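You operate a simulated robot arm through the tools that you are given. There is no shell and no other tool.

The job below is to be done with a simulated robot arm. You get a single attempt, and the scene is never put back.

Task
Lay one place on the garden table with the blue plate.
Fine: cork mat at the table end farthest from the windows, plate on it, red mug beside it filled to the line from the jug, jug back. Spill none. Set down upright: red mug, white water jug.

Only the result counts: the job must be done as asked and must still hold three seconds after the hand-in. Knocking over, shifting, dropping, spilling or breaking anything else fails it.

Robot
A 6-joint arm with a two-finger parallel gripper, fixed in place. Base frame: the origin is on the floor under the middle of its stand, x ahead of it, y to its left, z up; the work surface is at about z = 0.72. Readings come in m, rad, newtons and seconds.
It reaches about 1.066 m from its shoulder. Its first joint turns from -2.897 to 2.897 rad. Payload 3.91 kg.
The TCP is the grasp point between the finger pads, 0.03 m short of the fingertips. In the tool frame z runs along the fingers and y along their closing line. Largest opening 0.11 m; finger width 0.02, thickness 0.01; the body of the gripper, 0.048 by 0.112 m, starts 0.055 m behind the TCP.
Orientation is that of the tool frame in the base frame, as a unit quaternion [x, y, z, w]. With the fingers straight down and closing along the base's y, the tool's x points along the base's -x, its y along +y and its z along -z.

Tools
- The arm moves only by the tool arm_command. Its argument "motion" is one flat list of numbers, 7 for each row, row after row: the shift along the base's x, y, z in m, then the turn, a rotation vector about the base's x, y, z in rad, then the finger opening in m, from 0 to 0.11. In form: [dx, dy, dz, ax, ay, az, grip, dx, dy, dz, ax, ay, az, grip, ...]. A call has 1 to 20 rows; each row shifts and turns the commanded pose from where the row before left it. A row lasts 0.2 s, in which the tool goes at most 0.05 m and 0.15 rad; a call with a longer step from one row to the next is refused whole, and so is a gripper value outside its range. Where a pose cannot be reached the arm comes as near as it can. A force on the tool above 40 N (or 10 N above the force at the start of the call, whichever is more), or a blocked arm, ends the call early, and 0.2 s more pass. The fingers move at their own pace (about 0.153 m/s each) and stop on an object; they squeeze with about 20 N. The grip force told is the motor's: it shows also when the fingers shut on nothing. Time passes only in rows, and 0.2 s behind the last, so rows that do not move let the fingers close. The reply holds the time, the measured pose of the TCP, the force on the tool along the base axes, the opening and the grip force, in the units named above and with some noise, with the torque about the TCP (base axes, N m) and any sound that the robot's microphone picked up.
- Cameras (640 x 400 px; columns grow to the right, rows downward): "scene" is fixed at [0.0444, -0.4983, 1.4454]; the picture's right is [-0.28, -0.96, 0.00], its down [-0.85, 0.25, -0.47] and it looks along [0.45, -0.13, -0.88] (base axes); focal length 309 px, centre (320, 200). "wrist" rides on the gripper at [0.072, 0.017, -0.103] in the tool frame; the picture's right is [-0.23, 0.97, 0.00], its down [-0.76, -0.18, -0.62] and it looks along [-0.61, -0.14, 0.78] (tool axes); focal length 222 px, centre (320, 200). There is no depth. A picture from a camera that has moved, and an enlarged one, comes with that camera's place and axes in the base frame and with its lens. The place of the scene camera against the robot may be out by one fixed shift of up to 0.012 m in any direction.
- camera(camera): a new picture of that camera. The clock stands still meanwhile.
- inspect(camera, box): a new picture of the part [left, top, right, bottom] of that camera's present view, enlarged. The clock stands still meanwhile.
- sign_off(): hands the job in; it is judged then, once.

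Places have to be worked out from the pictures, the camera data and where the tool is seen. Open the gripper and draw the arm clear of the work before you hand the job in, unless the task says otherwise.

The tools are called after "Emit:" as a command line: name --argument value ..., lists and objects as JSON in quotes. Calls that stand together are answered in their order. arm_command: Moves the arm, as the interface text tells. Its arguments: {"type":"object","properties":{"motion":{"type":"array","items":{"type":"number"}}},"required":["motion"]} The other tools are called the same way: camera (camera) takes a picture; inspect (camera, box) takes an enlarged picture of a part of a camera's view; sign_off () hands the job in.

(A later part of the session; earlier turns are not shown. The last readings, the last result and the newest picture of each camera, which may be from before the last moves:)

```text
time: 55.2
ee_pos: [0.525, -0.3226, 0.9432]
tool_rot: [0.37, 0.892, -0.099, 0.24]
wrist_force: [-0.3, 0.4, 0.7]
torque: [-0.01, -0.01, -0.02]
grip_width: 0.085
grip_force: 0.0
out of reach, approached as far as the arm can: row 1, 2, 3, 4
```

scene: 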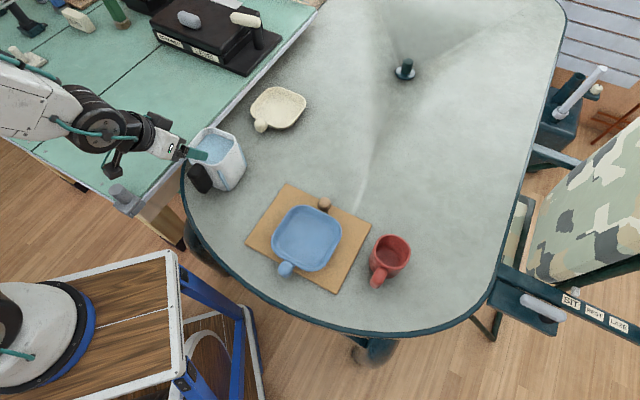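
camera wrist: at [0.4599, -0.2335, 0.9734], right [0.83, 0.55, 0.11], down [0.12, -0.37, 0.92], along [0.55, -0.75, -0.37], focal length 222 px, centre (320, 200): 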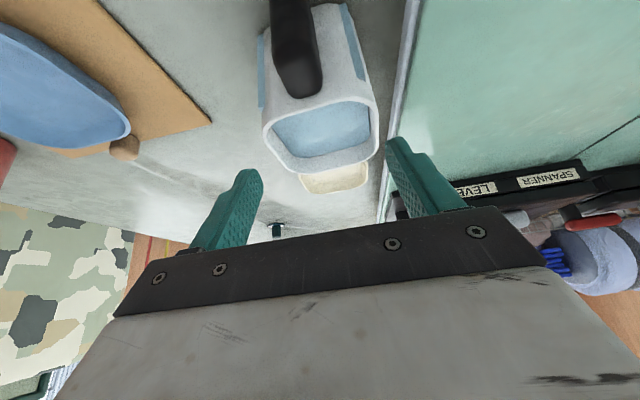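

The limit is real (likely a wrist singularity when tilted forward here), so I'll grip the jug handle with vertical fingers instead. Pouring then leans the hand forward; I rehearse that with the empty gripper from the mug's -n side (pouring toward the mat side) to check reach and view. First back to vertical and up.

Emit:
arm_command --motion '[0, 0, 0.02, 0.106, 0.106, 0, 0.085, 0, 0, 0.02, 0.106, 0.106, 0, 0.085, 0, 0, 0.02, 0.106, 0.106, 0, 0.085, 0, 0, 0.01, 0.053, 0.053, 0, 0.085, -0.0289, -0.0339, 0, 0, 0, 0.112, 0.085, -0.0289, -0.0339, 0, 0, 0, 0.112, 0.085, -0.0289, -0.0339, 0, 0, 0, 0.112, 0.085, -0.0289, -0.0339, 0, 0, 0, 0.112, 0.085, -0.0289, -0.0339, 0, 0, 0, 0.112, 0.085, -0.0289, -0.0339, 0, 0, 0, 0.112, 0.085, -0.0289, -0.0339, 0, 0, 0, 0.112, 0.085, -0.0289, -0.0339, 0, 0, 0, 0.112, 0.085, -0.0289, -0.0339, 0, 0, 0, 0.112, 0.085, -0.0289, -0.0339, 0, 0, 0, 0.112, 0.085, -0.0289, -0.0339, 0, 0, 0, 0.112, 0.085, -0.0289, -0.0339, 0, 0, 0, 0.112, 0.085, -0.0289, -0.0339, 0, 0, 0, 0.112, 0.085, -0.0289, -0.0339, 0, 0, 0, 0.112, 0.085]'

Emit:
camera --camera "wrist"

Emit:
camera --camera "scene"

```text
time: 59.0
ee_pos: [0.1197, -0.7957, 1.0138]
tool_rot: [-0.384, 0.923, -0.001, 0.0]
wrist_force: [0.9, 0.5, 1.4]
torque: [-0.05, 0.01, 0.03]
grip_width: 0.0852
grip_force: 0.0
```

```text
taken
camera wrist: at [0.0565, -0.8345, 1.1153], right [-0.53, 0.85, 0.0], down [0.66, 0.41, 0.62], along [0.53, 0.33, -0.78], focal length 222 px, centre (320, 200)
```

wrist: 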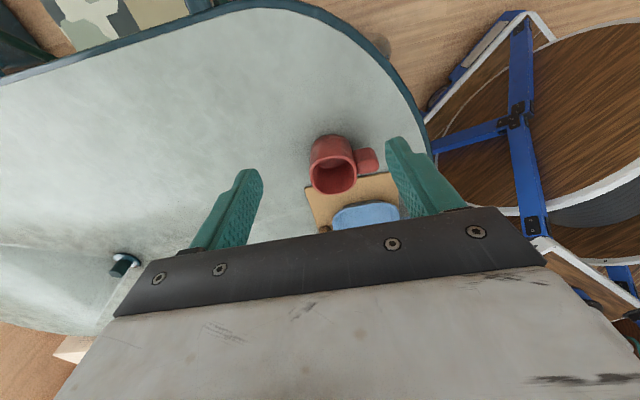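

```text
taken
```

scene: 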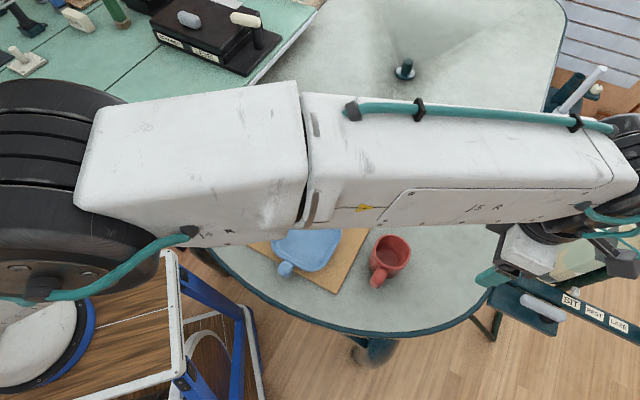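

Reachable when upright. Now I rehearse the 43° pouring lean here and check the view.

Emit:
arm_command --motion '[0, 0, -0.02, -0.106, 0.106, 0, 0.085, 0, 0, -0.02, -0.106, 0.106, 0, 0.085, 0, 0, -0.02, -0.106, 0.106, 0, 0.085, 0, 0, -0.02, -0.106, 0.106, 0, 0.085, 0, 0, -0.02, -0.106, 0.106, 0, 0.085, 0, 0, 0, 0, 0, 0, 0.085]'

Emit:
camera --camera "wrist"

Emit:
camera --camera "scene"

```text
time: 60.4
ee_pos: [0.1201, -0.7965, 0.9122]
tool_rot: [-0.356, 0.86, -0.14, -0.337]
wrist_force: [-0.1, 0.0, 0.1]
torque: [-0.03, 0.02, -0.01]
grip_width: 0.0849
grip_force: 0.1
```

```text
taken
camera wrist: at [0.1186, -0.7708, 1.0352], right [-0.57, 0.81, -0.16], down [0.82, 0.57, -0.06], along [0.04, -0.16, -0.99], focal length 222 px, centre (320, 200)
```

wrist: 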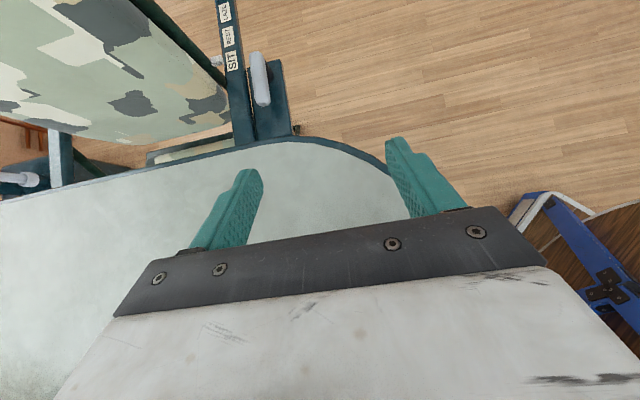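

```text
taken
```

scene: 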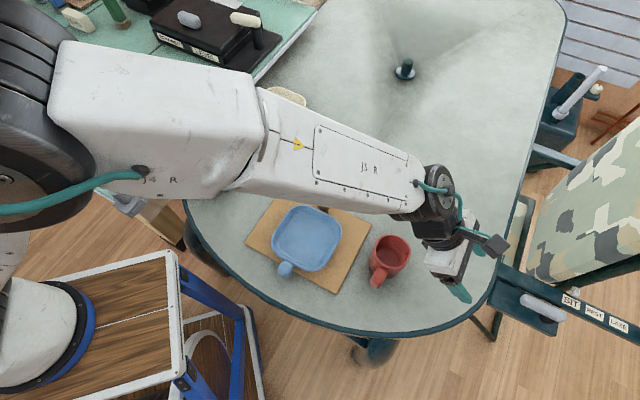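

The pour posture is reachable with a clear view of the mug. I return to above the jug's handle, upright, and approach it for alignment.

Emit:
arm_command --motion '[0, 0, 0.02, 0.106, -0.106, 0, 0.085, 0, 0, 0.02, 0.106, -0.106, 0, 0.085, 0, 0, 0.02, 0.106, -0.106, 0, 0.085, 0, 0, 0.02, 0.106, -0.106, 0, 0.085, 0, 0, 0.02, 0.106, -0.106, 0, 0.085, 0.0289, 0.0339, 0, 0, 0, -0.112, 0.085, 0.0289, 0.0339, 0, 0, 0, -0.112, 0.085, 0.0289, 0.0339, 0, 0, 0, -0.112, 0.085, 0.0289, 0.0339, 0, 0, 0, -0.112, 0.085, 0.0289, 0.0339, 0, 0, 0, -0.112, 0.085, 0.0289, 0.0339, 0, 0, 0, -0.112, 0.085, 0.0289, 0.0339, 0, 0, 0, -0.112, 0.085, 0.0289, 0.0339, 0, 0, 0, -0.112, 0.085, 0.0289, 0.0339, 0, 0, 0, -0.112, 0.085, 0.0289, 0.0339, 0, 0, 0, -0.112, 0.085, 0.0289, 0.0339, 0, 0, 0, -0.112, 0.085, 0.0289, 0.0339, 0, 0, 0, -0.112, 0.085, 0.0289, 0.0339, 0, 0, 0, -0.112, 0.085, 0.0289, 0.0339, 0, 0, 0, -0.112, 0.085]'

Emit:
arm_command --motion '[-0.001, 0, -0.035, 0, 0, 0, 0.085, -0.001, 0, -0.035, 0, 0, 0, 0.085, 0, 0, -0.035, 0, 0, 0, 0.085, 0, 0, 0, 0, 0, 0, 0.085]'

Emit:
camera --camera "wrist"

Emit:
inspect --camera "scene" --box '[140, 80, 320, 230]'

```text
time: 64.4
ee_pos: [0.5238, -0.3215, 1.0101]
tool_rot: [0.383, 0.924, 0.0, 0.0]
wrist_force: [0.3, 0.7, -0.1]
torque: [-0.02, -0.04, 0.02]
grip_width: 0.0845
grip_force: 0.0
```

```text
time: 65.4
ee_pos: [0.5203, -0.3216, 0.907]
tool_rot: [0.382, 0.924, 0.0, 0.0]
wrist_force: [-0.3, 1.2, -0.4]
torque: [0.01, 0.01, -0.03]
grip_width: 0.0849
grip_force: 0.1
```

```text
taken
camera wrist: at [0.4799, -0.2586, 1.0081], right [0.85, 0.53, 0.0], down [0.41, -0.66, 0.62], along [0.33, -0.53, -0.78], focal length 222 px, centre (320, 200)
```

wrist: 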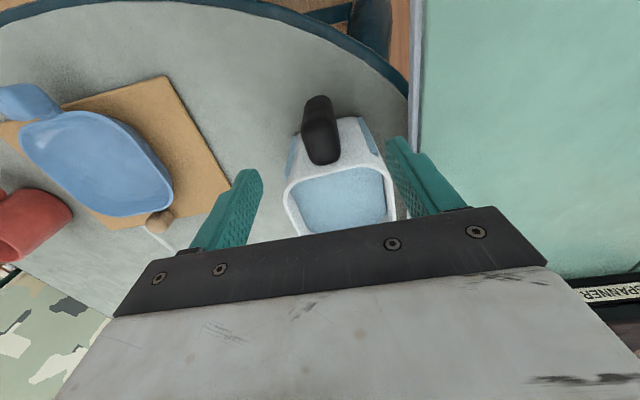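

```text
2.67 times, centred on (230, 155) of scene
camera zoom: at [0.0444, -0.4983, 1.4454], right [-0.28, -0.96, 0.0], down [-0.85, 0.25, -0.47], along [0.45, -0.13, -0.88], focal length 823 px, centre (560, 320)
```

zoom: 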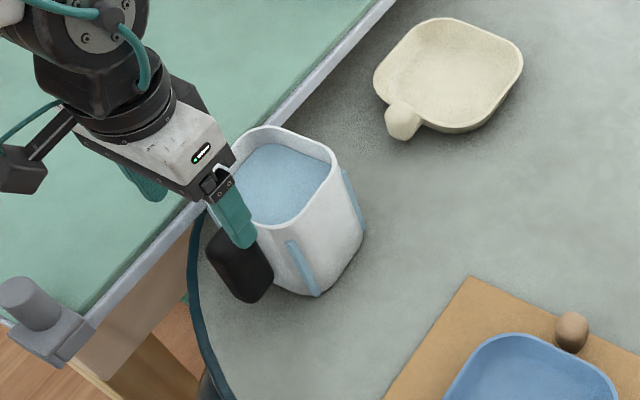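

Emit:
inspect --camera "wrist" --box '[260, 80, 420, 230]'

Emit:
inspect --camera "scene" --box '[180, 115, 250, 200]'

```text
2.67 times, centred on (340, 155) of wrist
camera zoom: at [0.4799, -0.2586, 1.0081], right [0.85, 0.53, 0.0], down [0.41, -0.66, 0.62], along [0.33, -0.53, -0.78], focal length 592 px, centre (267, 320)
```

zoom: 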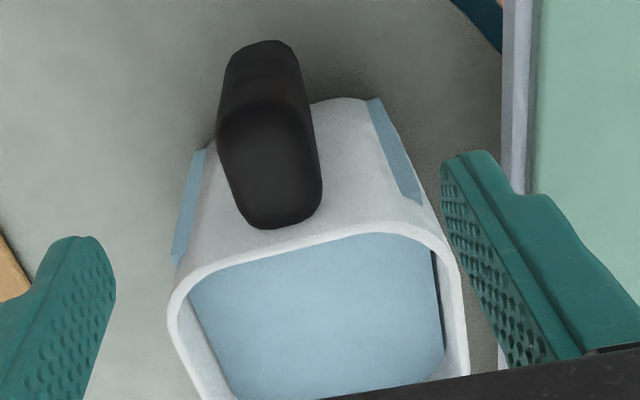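

```text
4.71 times, centred on (215, 158) of scene
camera zoom: at [0.0444, -0.4983, 1.4454], right [-0.28, -0.96, 0.0], down [-0.85, 0.25, -0.47], along [0.45, -0.13, -0.88], focal length 1452 px, centre (814, 400)
```

zoom: 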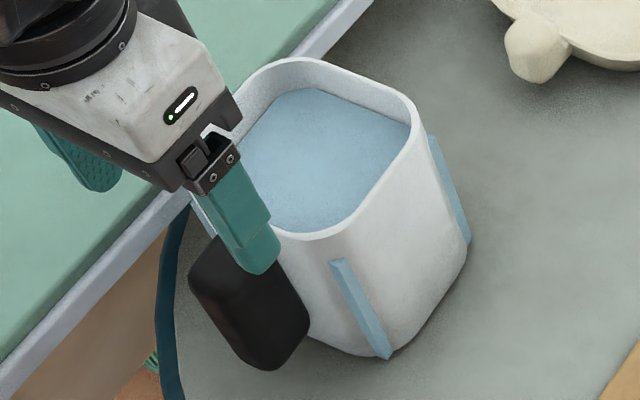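

The TCP is centred on the handle laterally (n≈0.1405 vs 0.140); the handle spans u≈0.581–0.619 against the jug wall, freeboard about 17 mm. I descend with vertical fingers to z≈0.806, then nudge toward the wall and close.

Emit:
arm_command --motion '[0.003, -0.003, -0.035, 0, 0, 0, 0.085, 0, 0, -0.035, 0, 0, 0, 0.085, 0, 0, -0.031, 0, 0, 0, 0.085, 0, 0, 0, 0, 0, 0, 0.085]'

Emit:
camera --camera "wrist"

Emit:
inspect --camera "scene" --box '[160, 100, 260, 210]'

```text
time: 66.4
ee_pos: [0.526, -0.3264, 0.8054]
tool_rot: [0.382, 0.924, 0.0, -0.001]
wrist_force: [0.4, -0.6, 0.3]
torque: [0.02, -0.01, 0.03]
grip_width: 0.0852
grip_force: 0.0
```

```text
taken
camera wrist: at [0.4854, -0.2622, 0.9071], right [0.85, 0.53, 0.0], down [0.41, -0.66, 0.62], along [0.33, -0.53, -0.78], focal length 222 px, centre (320, 200)
```

wrist: 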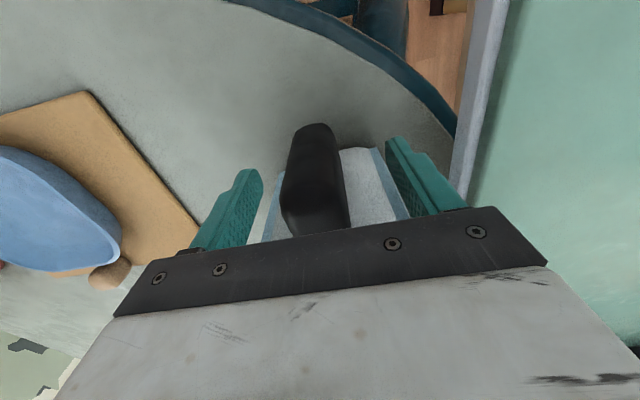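

```text
3.64 times, centred on (210, 155) of scene
camera zoom: at [0.0444, -0.4983, 1.4454], right [-0.28, -0.96, 0.0], down [-0.85, 0.25, -0.47], along [0.45, -0.13, -0.88], focal length 1122 px, centre (720, 364)
```

zoom: 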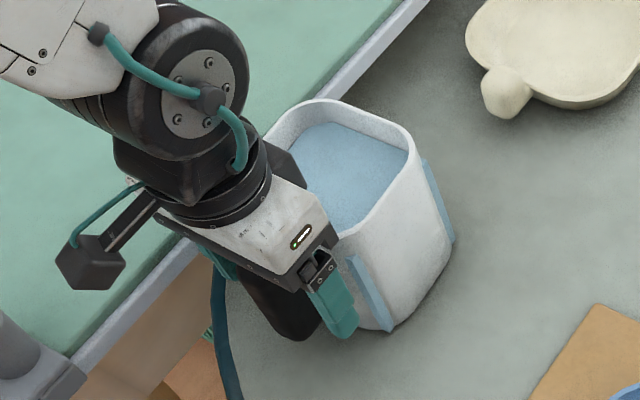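

Fingers straddle the handle. I nudge 3 mm toward the wall and close on the handle.

Emit:
arm_command --motion '[0.002, -0.002, 0, 0, 0, 0, 0.085, 0, 0, 0, 0, 0, 0, 0.0, 0, 0, 0, 0, 0, 0, 0.0, 0, 0, 0, 0, 0, 0, 0.0, 0, 0, 0, 0, 0, 0, 0.0]'

Emit:
camera --camera "wrist"

```text
time: 67.6
ee_pos: [0.5276, -0.3285, 0.8066]
tool_rot: [0.381, 0.924, 0.0, 0.0]
wrist_force: [0.2, 0.7, -0.9]
torque: [-0.09, 0.07, 0.14]
grip_width: 0.0309
grip_force: 20.0
```

```text
taken
camera wrist: at [0.4871, -0.2644, 0.9073], right [0.85, 0.53, 0.0], down [0.41, -0.66, 0.62], along [0.33, -0.53, -0.78], focal length 222 px, centre (320, 200)
```

wrist: 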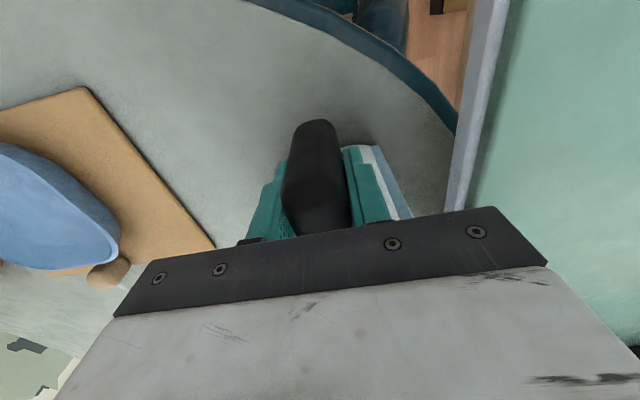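

Gripped (0.031 m, 20 N). Now a slow test lift of 6 mm while watching force, torque and tilt.

Emit:
arm_command --motion '[0, 0, 0.002, 0, 0, 0, 0.0, 0, 0, 0.002, 0, 0, 0, 0.0, 0, 0, 0.002, 0, 0, 0, 0.0, 0, 0, 0, 0, 0, 0, 0.0]'

Emit:
camera --camera "wrist"

Emit:
inspect --camera "scene" --box '[160, 100, 260, 210]'

```text
time: 68.6
ee_pos: [0.5276, -0.3281, 0.812]
tool_rot: [0.381, 0.924, 0.0, 0.0]
wrist_force: [0.2, 0.6, -9.3]
torque: [0.3, 0.32, 0.01]
grip_width: 0.0298
grip_force: 20.3
```

```text
taken
camera wrist: at [0.4876, -0.2643, 0.9136], right [0.85, 0.53, 0.0], down [0.41, -0.66, 0.62], along [0.33, -0.53, -0.78], focal length 222 px, centre (320, 200)
```

wrist: 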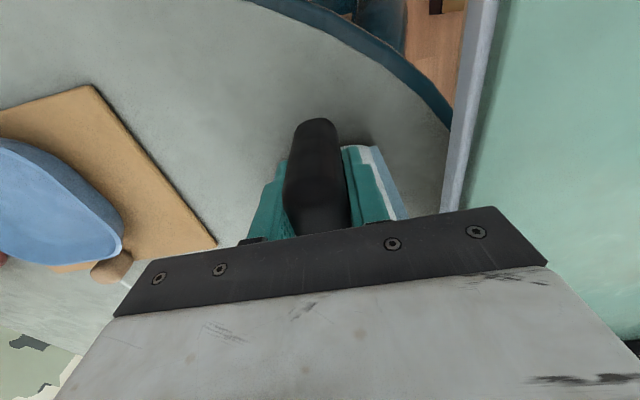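

```text
3.64 times, centred on (210, 155) of scene
camera zoom: at [0.0444, -0.4983, 1.4454], right [-0.28, -0.96, 0.0], down [-0.85, 0.25, -0.47], along [0.45, -0.13, -0.88], focal length 1122 px, centre (720, 364)
```

zoom: 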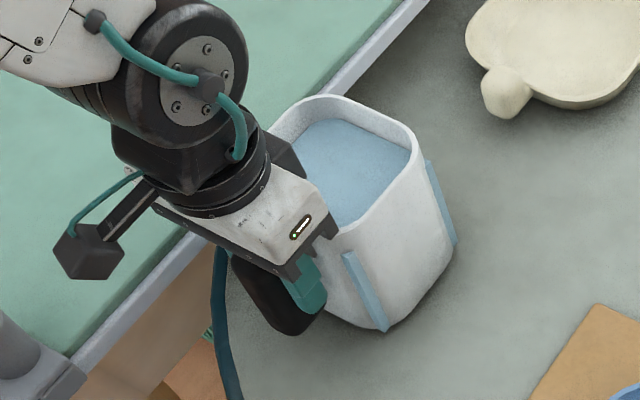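

The arm now carries about 9 N with ~0.44 N·m, and the handle hasn't turned visibly. I lift another 2 cm slowly and check again.

Emit:
arm_command --motion '[0, 0, 0.004, 0, 0, 0, 0.0, 0, 0, 0.005, 0, 0, 0, 0.0, 0, 0, 0.005, 0, 0, 0, 0.0, 0, 0, 0.006, 0, 0, 0, 0.0, 0, 0, 0, 0, 0, 0, 0.0]'

Emit:
camera --camera "wrist"

Emit:
inspect --camera "scene" --box '[160, 100, 260, 210]'

```text
time: 69.8
ee_pos: [0.5269, -0.3275, 0.8323]
tool_rot: [0.382, 0.924, 0.0, 0.0]
wrist_force: [-0.4, -0.4, -9.7]
torque: [0.32, 0.26, -0.02]
grip_width: 0.0299
grip_force: 20.2
```

```text
taken
camera wrist: at [0.4872, -0.264, 0.9338], right [0.85, 0.53, 0.0], down [0.41, -0.66, 0.62], along [0.33, -0.53, -0.78], focal length 222 px, centre (320, 200)
```

wrist: 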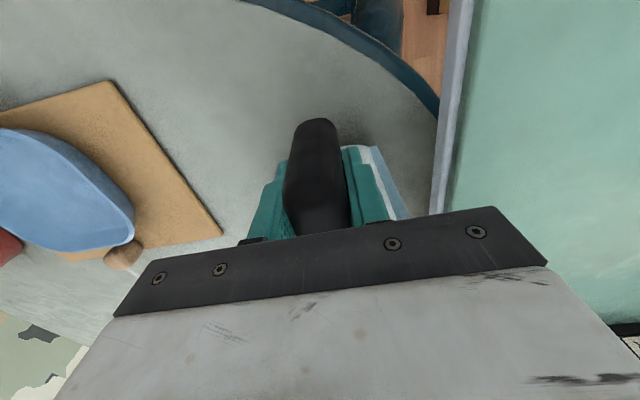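

```text
3.64 times, centred on (210, 155) of scene
camera zoom: at [0.0444, -0.4983, 1.4454], right [-0.28, -0.96, 0.0], down [-0.85, 0.25, -0.47], along [0.45, -0.13, -0.88], focal length 1122 px, centre (720, 364)
```

zoom: 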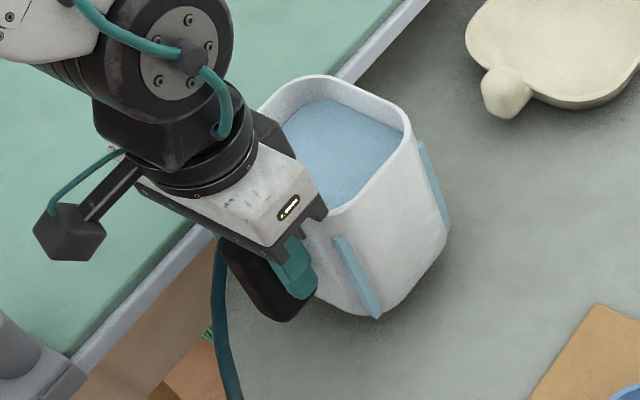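

The jug hangs level with ~9.5 N. I raise it to z≈0.95 and carry it around the inner side of the table (not over plate or mug), turning slowly toward the pour heading.

Emit:
arm_command --motion '[0, 0, 0.01, 0, 0, 0, 0.0, 0, 0, 0.02, 0, 0, 0, 0.0, 0, 0, 0.025, 0, 0, 0, 0.0, 0, 0, 0.025, 0, 0, 0, 0.0, 0, 0, 0.023, 0, 0, 0, 0.0, 0, 0, 0.015, 0, 0, 0, 0.0, -0.001, -0.01, 0, 0, 0, 0.02, 0.0, -0.0026, -0.02, 0, 0, 0, 0.04, 0.0, -0.0034, -0.0278, 0, 0, 0, 0.058, 0.0, -0.0034, -0.0278, 0, 0, 0, 0.058, 0.0, -0.0034, -0.0278, 0, 0, 0, 0.058, 0.0, -0.0034, -0.0278, 0, 0, 0, 0.058, 0.0, -0.0034, -0.0278, 0, 0, 0, 0.058, 0.0, -0.0034, -0.0278, 0, 0, 0, 0.058, 0.0, -0.002, -0.0157, 0, 0, 0, 0.03, 0.0, 0, 0, 0, 0, 0, 0, 0.0]'

Emit:
camera --camera "scene"

Emit:
camera --camera "wrist"

```text
time: 73.2
ee_pos: [0.5015, -0.5404, 0.9506]
tool_rot: [0.171, 0.985, 0.0, 0.0]
wrist_force: [0.8, 0.4, -9.5]
torque: [0.14, 0.41, 0.02]
grip_width: 0.0303
grip_force: 20.3
```

```text
taken
```

scene: 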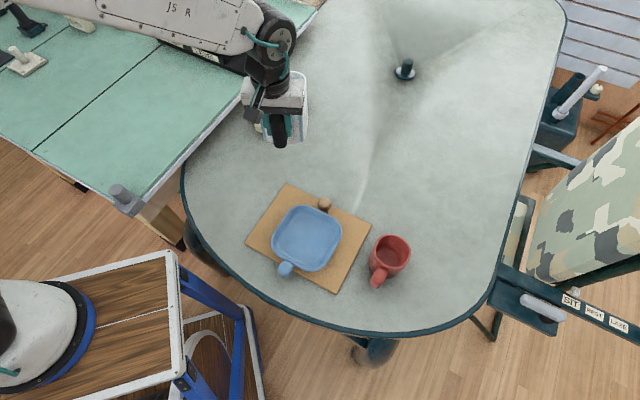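

```text
taken
camera wrist: at [0.4386, -0.4994, 1.0519], right [0.54, 0.84, 0.0], down [0.66, -0.43, 0.62], along [0.52, -0.34, -0.78], focal length 222 px, centre (320, 200)
```

wrist: 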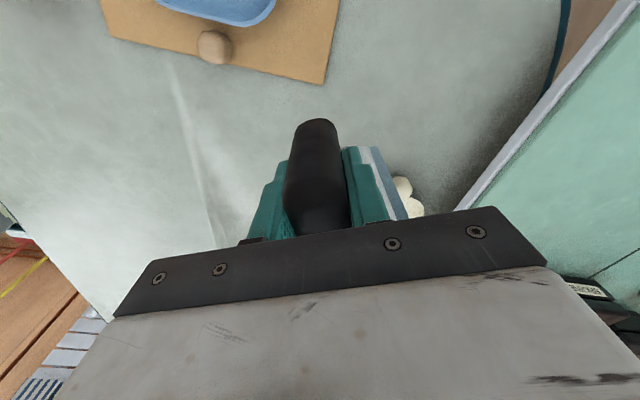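

Steady. I continue along the inner route toward the far side of the mug, finishing the turn.

Emit:
arm_command --motion '[-0.007, -0.013, 0, 0, 0, 0.03, 0.0, -0.0142, -0.026, 0, 0, 0, 0.066, 0.0, -0.0142, -0.026, 0, 0, 0, 0.066, 0.0, -0.0142, -0.026, 0, 0, 0, 0.066, 0.0, -0.0142, -0.026, 0, 0, 0, 0.066, 0.0, -0.0142, -0.026, 0, 0, 0, 0.066, 0.0, -0.0142, -0.026, 0, 0, 0, 0.066, 0.0, -0.0142, -0.026, 0, 0, 0, 0.066, 0.0, -0.0142, -0.026, 0, 0, 0, 0.066, 0.0, -0.0205, -0.0325, 0, 0, 0, 0.066, 0.0, -0.025, -0.02, 0, 0, 0, 0.066, 0.0, -0.0271, -0.0114, 0, 0, 0, 0.066, 0.0, -0.0271, -0.0114, 0, 0, 0, 0.066, 0.0, -0.0271, -0.0114, 0, 0, 0, 0.066, 0.0, -0.0271, -0.0114, 0, 0, 0, 0.066, 0.0, -0.0271, -0.0114, 0, 0, 0, 0.066, 0.0, -0.013, -0.005, 0, 0, 0, 0.066, 0.0, -0.01, 0, 0, 0, 0, 0.042, 0.0, 0, 0, 0, 0, 0, 0, 0.0]'

Emit:
camera --camera "scene"

Emit:
camera --camera "wrist"

```text
time: 77.2
ee_pos: [0.1777, -0.875, 0.949]
tool_rot: [-0.381, 0.924, 0.001, 0.001]
wrist_force: [-0.5, -0.5, -9.3]
torque: [-0.29, 0.31, -0.02]
grip_width: 0.03
grip_force: 20.1
```

```text
taken
```

scene: 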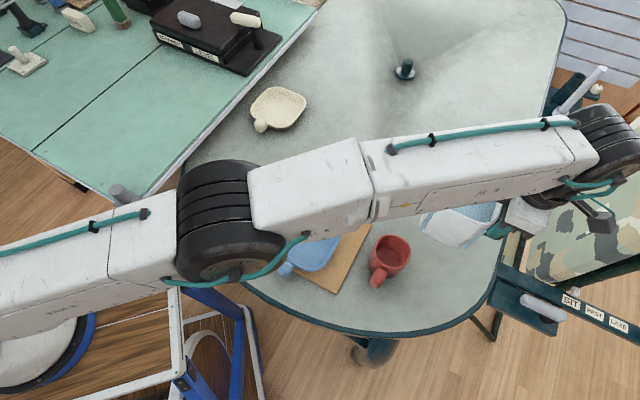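

```text
taken
camera wrist: at [0.1126, -0.9135, 1.0513], right [-0.52, 0.85, 0.0], down [0.67, 0.41, 0.62], along [0.53, 0.33, -0.78], focal length 222 px, centre (320, 200)
```

wrist: 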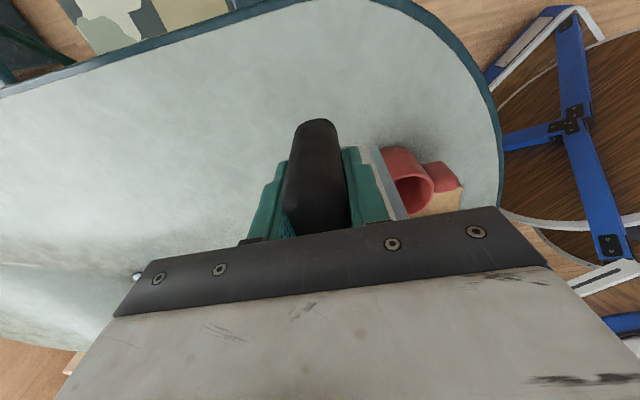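

The jug is steady (9.3 N). To get a narrow stream I'll pour over a rim corner, tilting toward +x with the mug in front, so I first bring the upright jug to the -x side of the mug, keeping its base above 0.86.

Emit:
arm_command --motion '[-0.012, 0.001, 0, 0, 0, 0, 0.0, -0.025, 0.002, 0, 0, 0, 0, 0.0, -0.028, 0.002, 0, 0, 0, 0, 0.0, -0.028, 0.002, 0, 0, 0, 0, 0.0, -0.025, 0.008, 0, 0, 0, 0, 0.0, -0.01, 0.02, 0, 0, 0, 0, 0.0, -0.007, 0.028, 0, 0, 0, 0, 0.0, -0.005, 0.028, 0, 0, 0, 0, 0.0, -0.003, 0.018, 0, 0, 0, 0, 0.0, 0, 0.008, 0, 0, 0, 0, 0.0, 0, 0, 0, 0, 0, 0, 0.0]'

Emit:
camera --camera "scene"

Emit:
camera --camera "wrist"

```text
time: 79.6
ee_pos: [0.0324, -0.7605, 0.95]
tool_rot: [-0.381, 0.925, 0.001, 0.001]
wrist_force: [0.4, 0.7, -8.6]
torque: [-0.34, 0.29, 0.0]
grip_width: 0.0298
grip_force: 19.9
```

```text
taken
```

scene: 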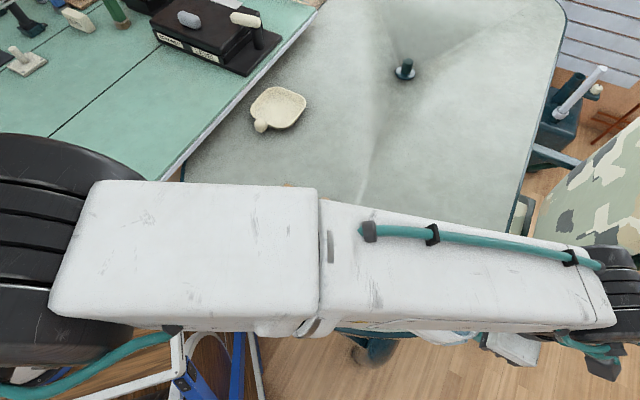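

```text
taken
camera wrist: at [-0.0315, -0.7982, 1.0506], right [-0.52, 0.85, 0.0], down [0.67, 0.41, 0.62], along [0.53, 0.33, -0.78], focal length 222 px, centre (320, 200)
```

wrist: 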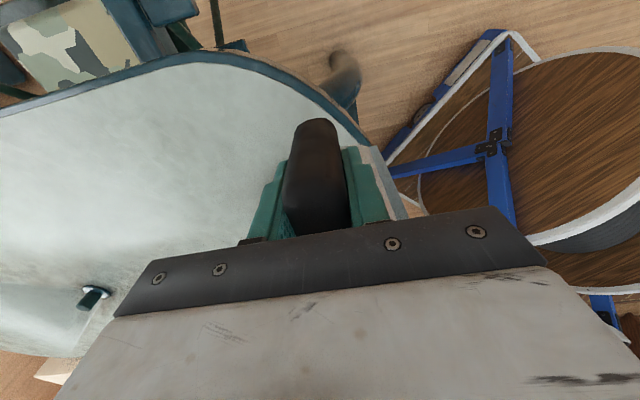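

The forearm hides the mug while upright, but it should clear as the hand leans. I tilt to 10° (well below the ~16° where flow should begin) and move the lip corner to just before the mug at z≈0.89.

Emit:
arm_command --motion '[0, 0, 0, 0, 0.0875, 0, 0.0, 0, 0, 0, 0, 0.0875, 0, 0.0, 0.008, 0.001, -0.015, 0, 0, 0, 0.0, 0.012, 0.001, -0.025, 0, 0, 0, 0.0, 0.012, 0.0005, -0.025, 0, 0, 0, 0.0, 0, 0, -0.015, 0, 0, 0, 0.0, 0, 0, 0, 0, 0, 0, 0.0]'

Emit:
camera --camera "scene"

Emit:
camera --camera "wrist"

```text
time: 81.2
ee_pos: [0.0664, -0.7584, 0.8701]
tool_rot: [-0.379, 0.921, 0.034, -0.08]
wrist_force: [0.0, 0.0, -8.3]
torque: [-0.3, 0.23, -0.01]
grip_width: 0.0301
grip_force: 20.1
```

```text
taken
```

scene: 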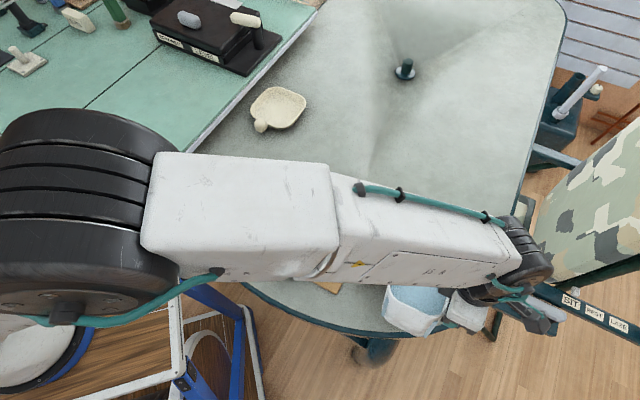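

```text
taken
camera wrist: at [0.0198, -0.7974, 0.9805], right [-0.52, 0.85, 0.09], down [0.76, 0.41, 0.5], along [0.39, 0.33, -0.86], focal length 222 px, centre (320, 200)
```

wrist: 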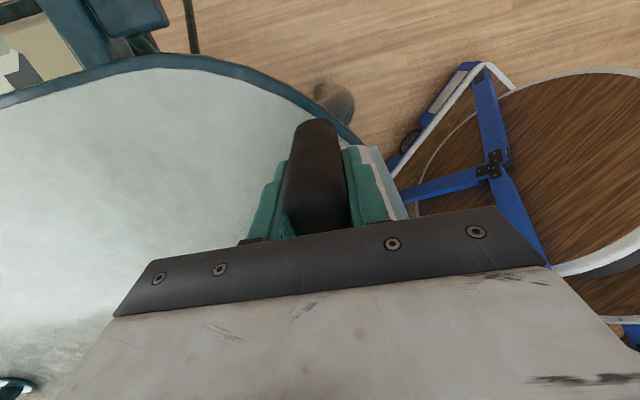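

From this side the forearm hides the mug. A pour from the mug's +x side (hand leaning toward -x) keeps the view open and uses an orientation already rehearsed, so I right the jug, lift it, and take it back around the outer side.

Emit:
arm_command --motion '[0, 0, 0.015, 0, -0.0875, 0, 0.0, -0.01, 0, 0.025, 0, -0.0875, 0, 0.0, -0.015, -0.002, 0.025, 0, 0, 0, 0.0, 0, -0.015, 0.015, 0, 0, 0, 0.0, 0, -0.028, 0, 0, 0, 0, 0.0, 0.003, -0.028, 0, 0, 0, 0, 0.0, 0.015, -0.022, 0, 0, 0, 0, 0.0, 0.028, -0.008, 0, 0, 0, -0.04, 0.0, 0.03, -0.003, 0, 0, 0, -0.08, 0.0, 0.03, -0.003, 0, 0, 0, -0.08, 0.0, 0.03, 0, 0, 0, 0, -0.08, 0.0, 0.012, 0, 0, 0, 0, -0.04, 0.0, 0, 0, 0, 0, 0, 0, 0.0]'

Emit:
camera --camera "scene"

```text
time: 84.0
ee_pos: [0.1899, -0.8647, 0.9499]
tool_rot: [-0.228, 0.974, 0.001, 0.0]
wrist_force: [0.0, 0.3, -9.1]
torque: [-0.21, 0.32, -0.01]
grip_width: 0.0299
grip_force: 20.0
```

```text
taken
```

scene: 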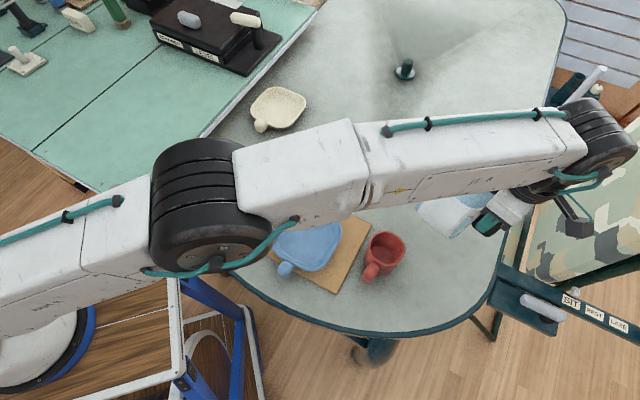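

The mug seems to have shifted slightly; I zoom in to check it.

Emit:
inspect --camera "scene" --box '[340, 215, 430, 300]'

Emit:
inspect --camera "scene" --box '[230, 180, 430, 305]'

```text
4.71 times, centred on (385, 258) of scene
camera zoom: at [0.0444, -0.4983, 1.4454], right [-0.28, -0.96, 0.0], down [-0.85, 0.25, -0.47], along [0.45, -0.13, -0.88], focal length 1452 px, centre (14, -71)
```

zoom: 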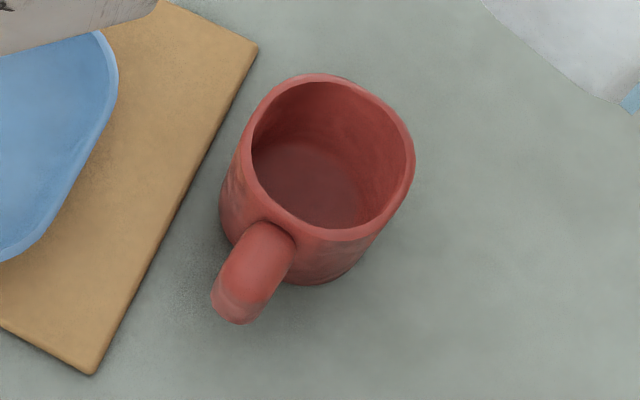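

```text
3.20 times, centred on (330, 242) of scene
camera zoom: at [0.0444, -0.4983, 1.4454], right [-0.28, -0.96, 0.0], down [-0.85, 0.25, -0.47], along [0.45, -0.13, -0.88], focal length 988 px, centre (288, 64)
```

zoom: 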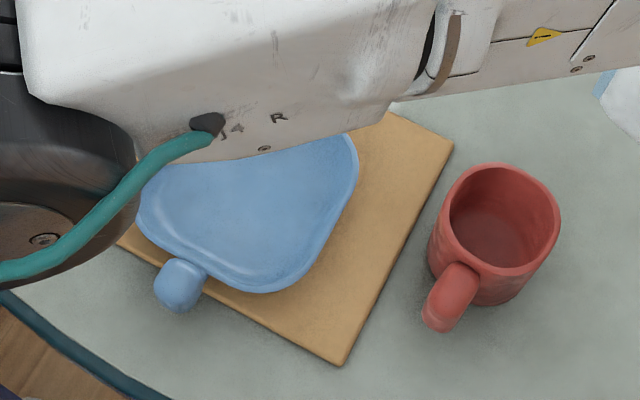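

The mug is upright but was nudged about 1 cm (now ≈(0.2205,-0.7016), still clear of the mat), so the jug reaches further forward than I assumed. I check the jug's pose in the hand.

Emit:
inspect --camera "scene" --box '[400, 150, 560, 270]'

Emit:
inspect --camera "wrist" --box '[220, 80, 440, 260]'

```text
3.33 times, centred on (480, 210) of scene
camera zoom: at [0.0444, -0.4983, 1.4454], right [-0.28, -0.96, 0.0], down [-0.85, 0.25, -0.47], along [0.45, -0.13, -0.88], focal length 1029 px, centre (-213, 167)
```

zoom: 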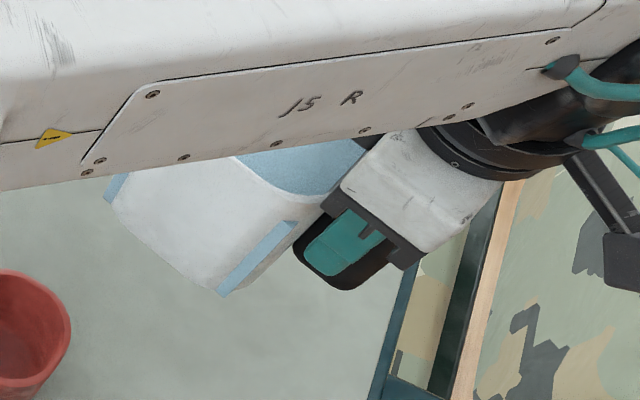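

```text
2.22 times, centred on (330, 170) of wrist
camera zoom: at [0.1157, -0.8821, 1.0512], right [-0.23, 0.97, 0.0], down [0.76, 0.18, 0.62], along [0.61, 0.14, -0.78], focal length 494 px, centre (298, 267)
```

zoom: 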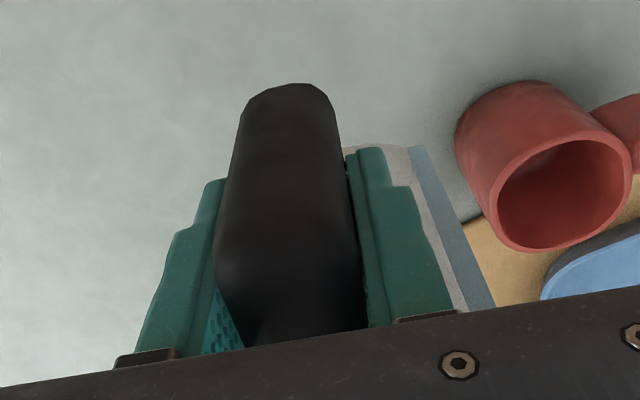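

The jug sits in the hand as modelled (within ~5 mm); the nudge most likely came when I righted it while still low. I'll keep more clearance from now on. I carry the upright jug around to the mug's +x side, turning to the rehearsed heading.

Emit:
arm_command --motion '[0.012, 0.004, 0.005, 0, 0, -0.06, 0.0, 0.0285, 0.0112, 0.005, 0, 0, -0.1, 0.0, 0.0285, 0.0112, 0.005, 0, 0, -0.1, 0.0, 0.0285, 0.0112, 0, 0, 0, -0.1, 0.0, 0.0285, 0.0112, 0, 0, 0, -0.1, 0.0, 0.0285, 0.0112, 0, 0, 0, -0.1, 0.0, 0.026, 0.015, 0, 0, 0, -0.1, 0.0, 0.022, 0.022, 0, 0, 0, -0.1, 0.0, 0.0175, 0.025, 0, 0, 0, -0.1, 0.0, 0.0175, 0.025, 0, 0, 0, -0.1, 0.0, 0.01, 0.025, 0, 0, 0, -0.1, 0.0, 0, 0.025, 0, 0, 0, -0.1, 0.0, -0.005, 0.013, 0, 0, 0, -0.1, 0.0, 0, 0, 0, 0, 0, -0.05, 0.0, 0, 0, 0, 0, 0, 0, 0.0]'

Emit:
camera --camera "scene"

Emit:
camera --camera "wrist"

```text
time: 87.2
ee_pos: [0.4333, -0.6545, 0.965]
tool_rot: [0.413, 0.911, 0.0, 0.0]
wrist_force: [-0.7, -0.1, -8.7]
torque: [0.31, 0.28, -0.03]
grip_width: 0.0302
grip_force: 20.1
```

```text
taken
```

scene: 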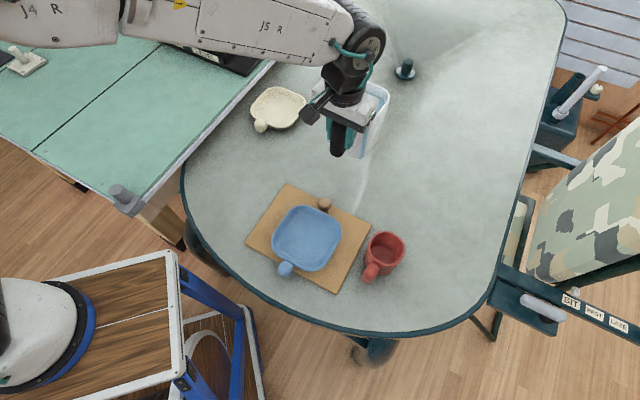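

```text
taken
camera wrist: at [0.3958, -0.5887, 1.0667], right [0.88, 0.47, 0.0], down [0.37, -0.69, 0.62], along [0.29, -0.55, -0.78], focal length 222 px, centre (320, 200)
```

wrist: 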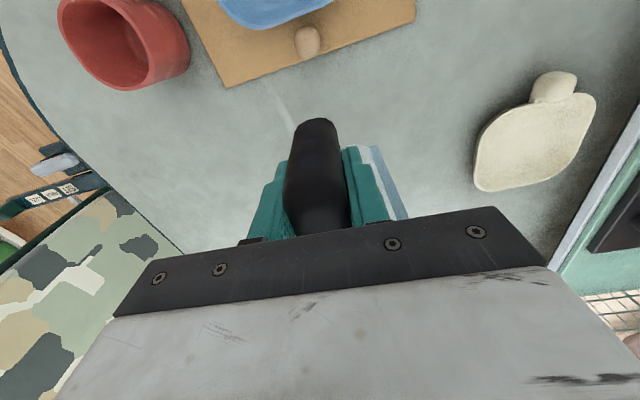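

Clear view of the mug from here. I zoom to fix the mug's position, then complete the turn in place.

Emit:
inspect --camera "scene" --box '[340, 215, 430, 300]'

Emit:
inspect --camera "wrist" --box '[40, 0, 260, 120]'

Emit:
arm_command --motion '[0, 0, 0, 0, 0, -0.08, 0.0, 0, 0, 0, 0, 0, -0.12, 0.0, 0, 0, 0, 0, 0, -0.12, 0.0, 0, 0, 0, 0, 0, -0.12, 0.0, 0, 0, 0, 0, 0, -0.12, 0.0, 0, 0, 0, 0, 0, -0.12, 0.0, 0, 0, 0, 0, 0, -0.12, 0.0, 0, 0, 0, 0, 0, -0.12, 0.0, 0, 0, 0, 0, 0, -0.12, 0.0, 0, 0, 0, 0, 0, -0.12, 0.0, 0, 0, 0, 0, 0, -0.12, 0.0, 0, 0, 0, 0, 0, -0.12, 0.0, 0, 0, 0, 0, 0, -0.12, 0.0, 0, 0, 0, 0, 0, 0, 0.0]'

Emit:
camera --camera "scene"

Emit:
camera --camera "wrist"

```text
4.71 times, centred on (385, 258) of scene
camera zoom: at [0.0444, -0.4983, 1.4454], right [-0.28, -0.96, 0.0], down [-0.85, 0.25, -0.47], along [0.45, -0.13, -0.88], focal length 1452 px, centre (14, -71)
```

zoom: 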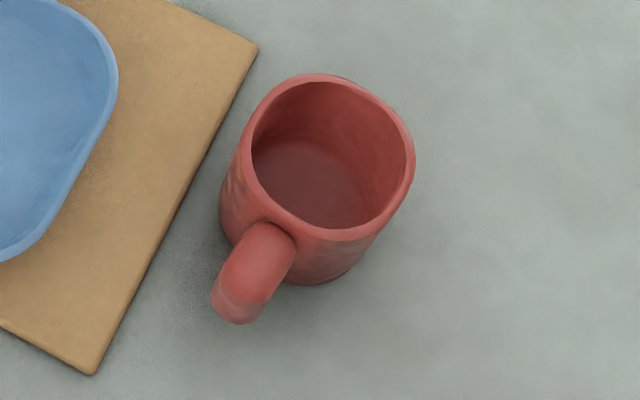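

```text
2.91 times, centred on (150, 60) of wrist
camera zoom: at [0.3958, -0.5887, 1.0667], right [0.88, 0.47, 0.0], down [0.37, -0.69, 0.62], along [0.29, -0.55, -0.78], focal length 646 px, centre (814, 607)
```

zoom: 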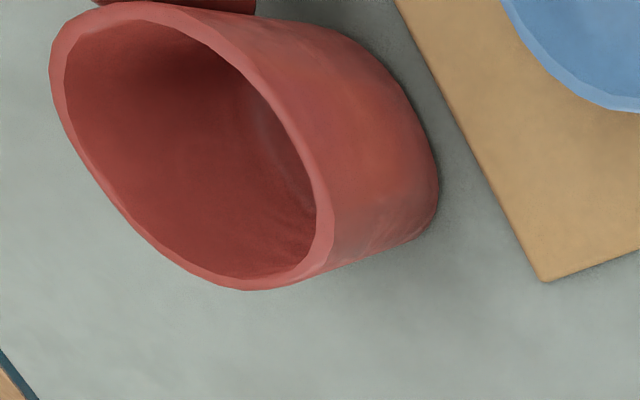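

```text
time: 90.2
ee_pos: [0.4321, -0.6541, 0.9662]
tool_rot: [0.927, 0.375, 0.0, 0.0]
wrist_force: [0.4, 0.7, -8.8]
torque: [0.29, -0.31, 0.01]
grip_width: 0.0299
grip_force: 19.9
```

```text
taken
```

scene: 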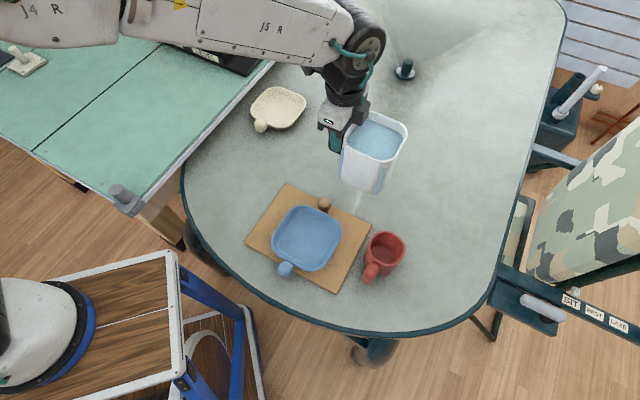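

```text
taken
camera wrist: at [0.4944, -0.6162, 1.0663], right [0.52, -0.86, 0.0], down [-0.67, -0.4, 0.62], along [-0.53, -0.32, -0.78], focal length 222 px, centre (320, 200)
```

wrist: 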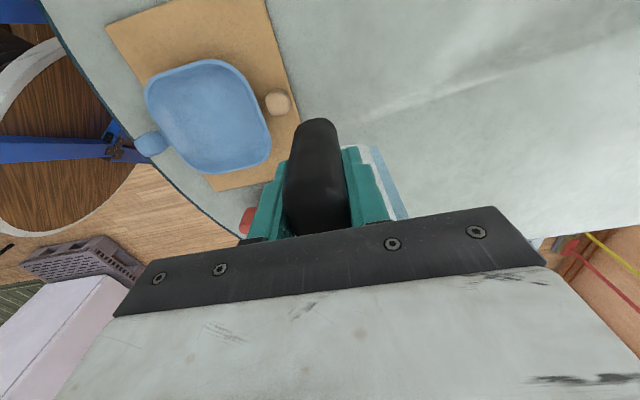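

The jug hangs level, and both jug and mug are in clear view. One more very close look at the mug's inner wall for a line before pouring.

Emit:
inspect --camera "scene" --box '[366, 232, 404, 256]'

Emit:
inspect --camera "scene" --box '[320, 100, 420, 200]'

```text
16.00 times, centred on (385, 244) of scene
camera zoom: at [0.0444, -0.4983, 1.4454], right [-0.28, -0.96, 0.0], down [-0.85, 0.25, -0.47], along [0.45, -0.13, -0.88], focal length 4938 px, centre (-720, -504)
```

zoom: 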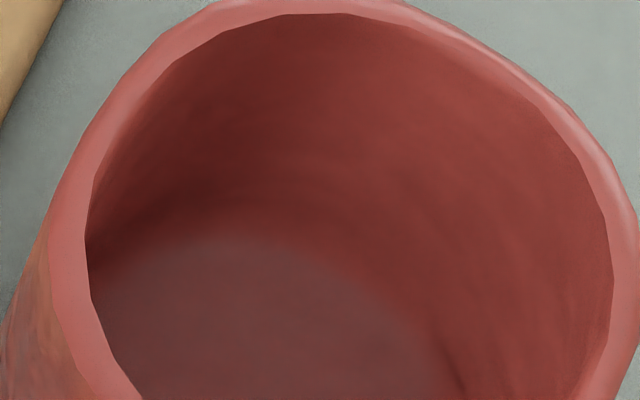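

```text
4.00 times, centred on (370, 150) of scene
camera zoom: at [0.0444, -0.4983, 1.4454], right [-0.28, -0.96, 0.0], down [-0.85, 0.25, -0.47], along [0.45, -0.13, -0.88], focal length 1235 px, centre (120, 400)
```

zoom: 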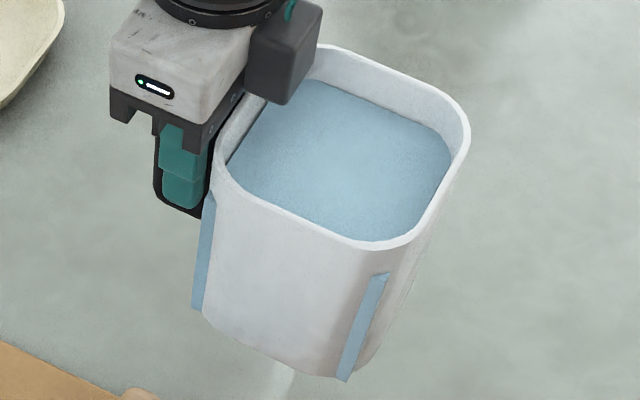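

No line is discernible even at 16×; I'll aim for about three quarters full. The jug's corner lip measures about (-0.112,-0.039,+0.037) from the TCP. I tilt to 12° well clear of the mug first, then approach with the lip ahead of the mug centre by ~3 cm.

Emit:
arm_command --motion '[-0.004, -0.003, -0.004, 0, -0.07, 0, 0.0, -0.008, -0.003, -0.006, 0, -0.07, 0, 0.0, -0.008, -0.0025, -0.006, 0, -0.0694, 0, 0.0, 0, 0, 0, 0, 0, 0, 0.0]'

Emit:
camera --camera "scene"

Emit:
inspect --camera "scene" --box '[320, 100, 440, 290]'

```text
time: 91.2
ee_pos: [0.4117, -0.6627, 0.9499]
tool_rot: [0.921, 0.374, 0.097, 0.04]
wrist_force: [-0.3, 0.3, -8.2]
torque: [0.3, -0.22, 0.0]
grip_width: 0.0298
grip_force: 19.8
```

```text
taken
```

scene: 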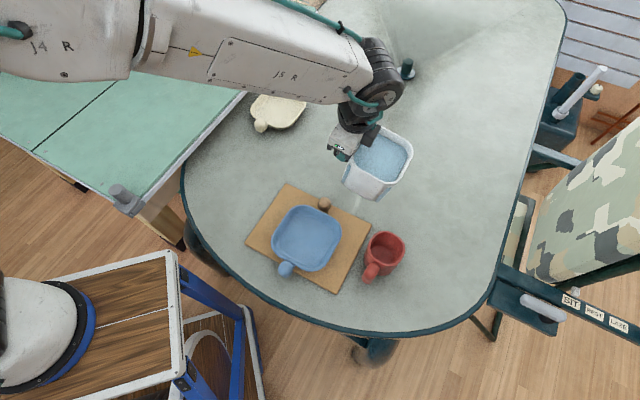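

```text
2.11 times, centred on (380, 195) of scene
camera zoom: at [0.0444, -0.4983, 1.4454], right [-0.28, -0.96, 0.0], down [-0.85, 0.25, -0.47], along [0.45, -0.13, -0.88], focal length 650 px, centre (194, 210)
```

zoom: 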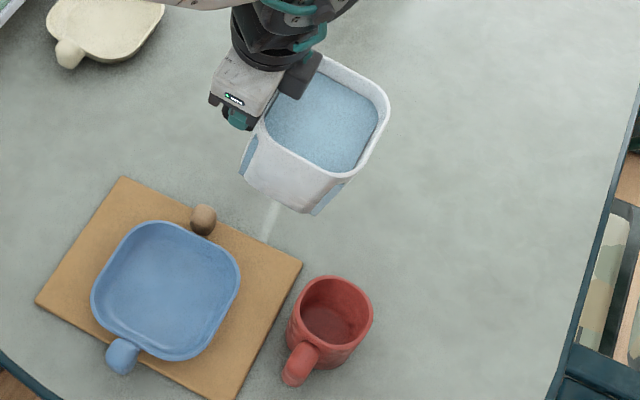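

Excellent view: lip corner and mug are both visible. Using the same camera for both, the lip needs about 4 mm in +y and ~4 cm in -x. I approach slowly, keeping the jug base clear of the mug.

Emit:
arm_command --motion '[-0.0136, 0.0009, -0.01, 0, 0, 0, 0.0, -0.0136, 0.0009, -0.015, 0, 0, 0, 0.0, -0.0136, 0.0009, -0.015, 0, 0, 0, 0.0, 0, 0, -0.005, 0, 0, 0, 0.0, 0, 0, 0, 0, 0, 0, 0.0]'

Emit:
inspect --camera "scene" --box '[320, 130, 450, 290]'

```text
time: 92.4
ee_pos: [0.3712, -0.6608, 0.9047]
tool_rot: [0.921, 0.374, 0.097, 0.039]
wrist_force: [0.2, -0.4, -8.9]
torque: [0.3, -0.22, -0.02]
grip_width: 0.03
grip_force: 20.1
```

```text
2.50 times, centred on (385, 210) of scene
camera zoom: at [0.0444, -0.4983, 1.4454], right [-0.28, -0.96, 0.0], down [-0.85, 0.25, -0.47], along [0.45, -0.13, -0.88], focal length 772 px, centre (158, 175)
```

zoom: 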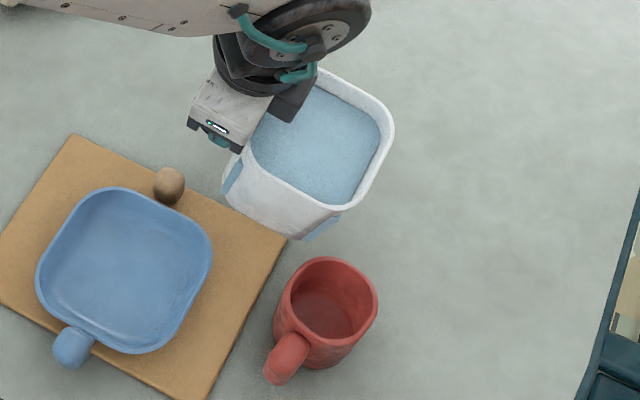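

Lip is ~3.2 cm before the mug centre and laterally centred. I tilt to 15° and check for the first flow.

Emit:
arm_command --motion '[0, -0.001, -0.003, 0, -0.026, 0, 0.0, 0, -0.001, -0.003, 0, -0.026, 0, 0.0, 0, 0, 0, 0, 0, 0, 0.0]'

Emit:
inspect --camera "scene" --box '[320, 130, 450, 290]'

Emit:
arm_command --motion '[0, 0, 0.001, 0, -0.035, 0, 0.0, 0, 0, 0, 0, 0, 0, 0.0]'

Emit:
inspect --camera "scene" --box '[320, 130, 450, 290]'

```text
time: 93.2
ee_pos: [0.3709, -0.664, 0.8982]
tool_rot: [0.918, 0.373, 0.121, 0.05]
wrist_force: [0.2, 0.9, -7.9]
torque: [0.29, -0.22, 0.02]
grip_width: 0.0303
grip_force: 19.8
```

```text
2.50 times, centred on (385, 210) of scene
camera zoom: at [0.0444, -0.4983, 1.4454], right [-0.28, -0.96, 0.0], down [-0.85, 0.25, -0.47], along [0.45, -0.13, -0.88], focal length 772 px, centre (158, 175)
```

zoom: 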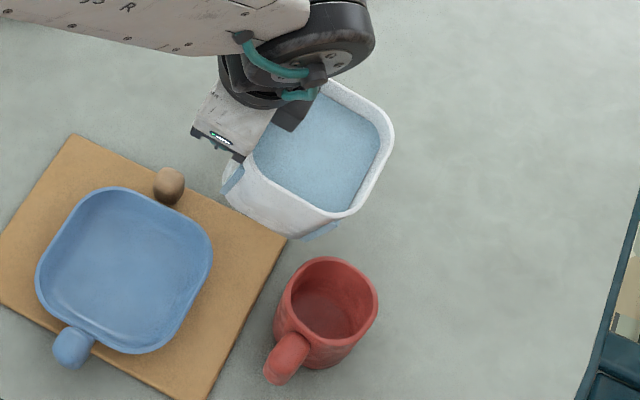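

```text
time: 93.8
ee_pos: [0.3704, -0.6633, 0.8977]
tool_rot: [0.916, 0.373, 0.137, 0.056]
wrist_force: [-0.5, -0.4, -9.4]
torque: [0.28, -0.19, 0.01]
grip_width: 0.0298
grip_force: 20.5
```

```text
2.50 times, centred on (385, 210) of scene
camera zoom: at [0.0444, -0.4983, 1.4454], right [-0.28, -0.96, 0.0], down [-0.85, 0.25, -0.47], along [0.45, -0.13, -0.88], focal length 772 px, centre (158, 175)
```

zoom: 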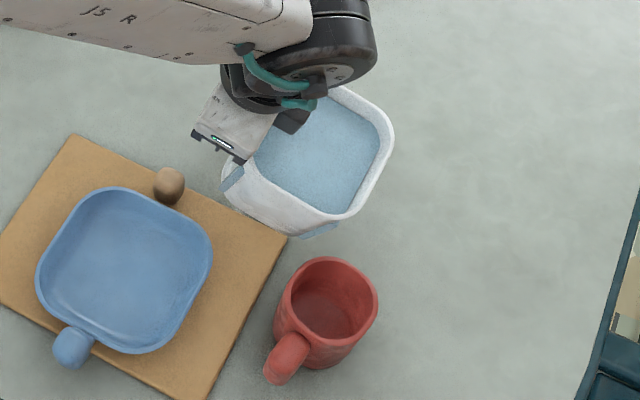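

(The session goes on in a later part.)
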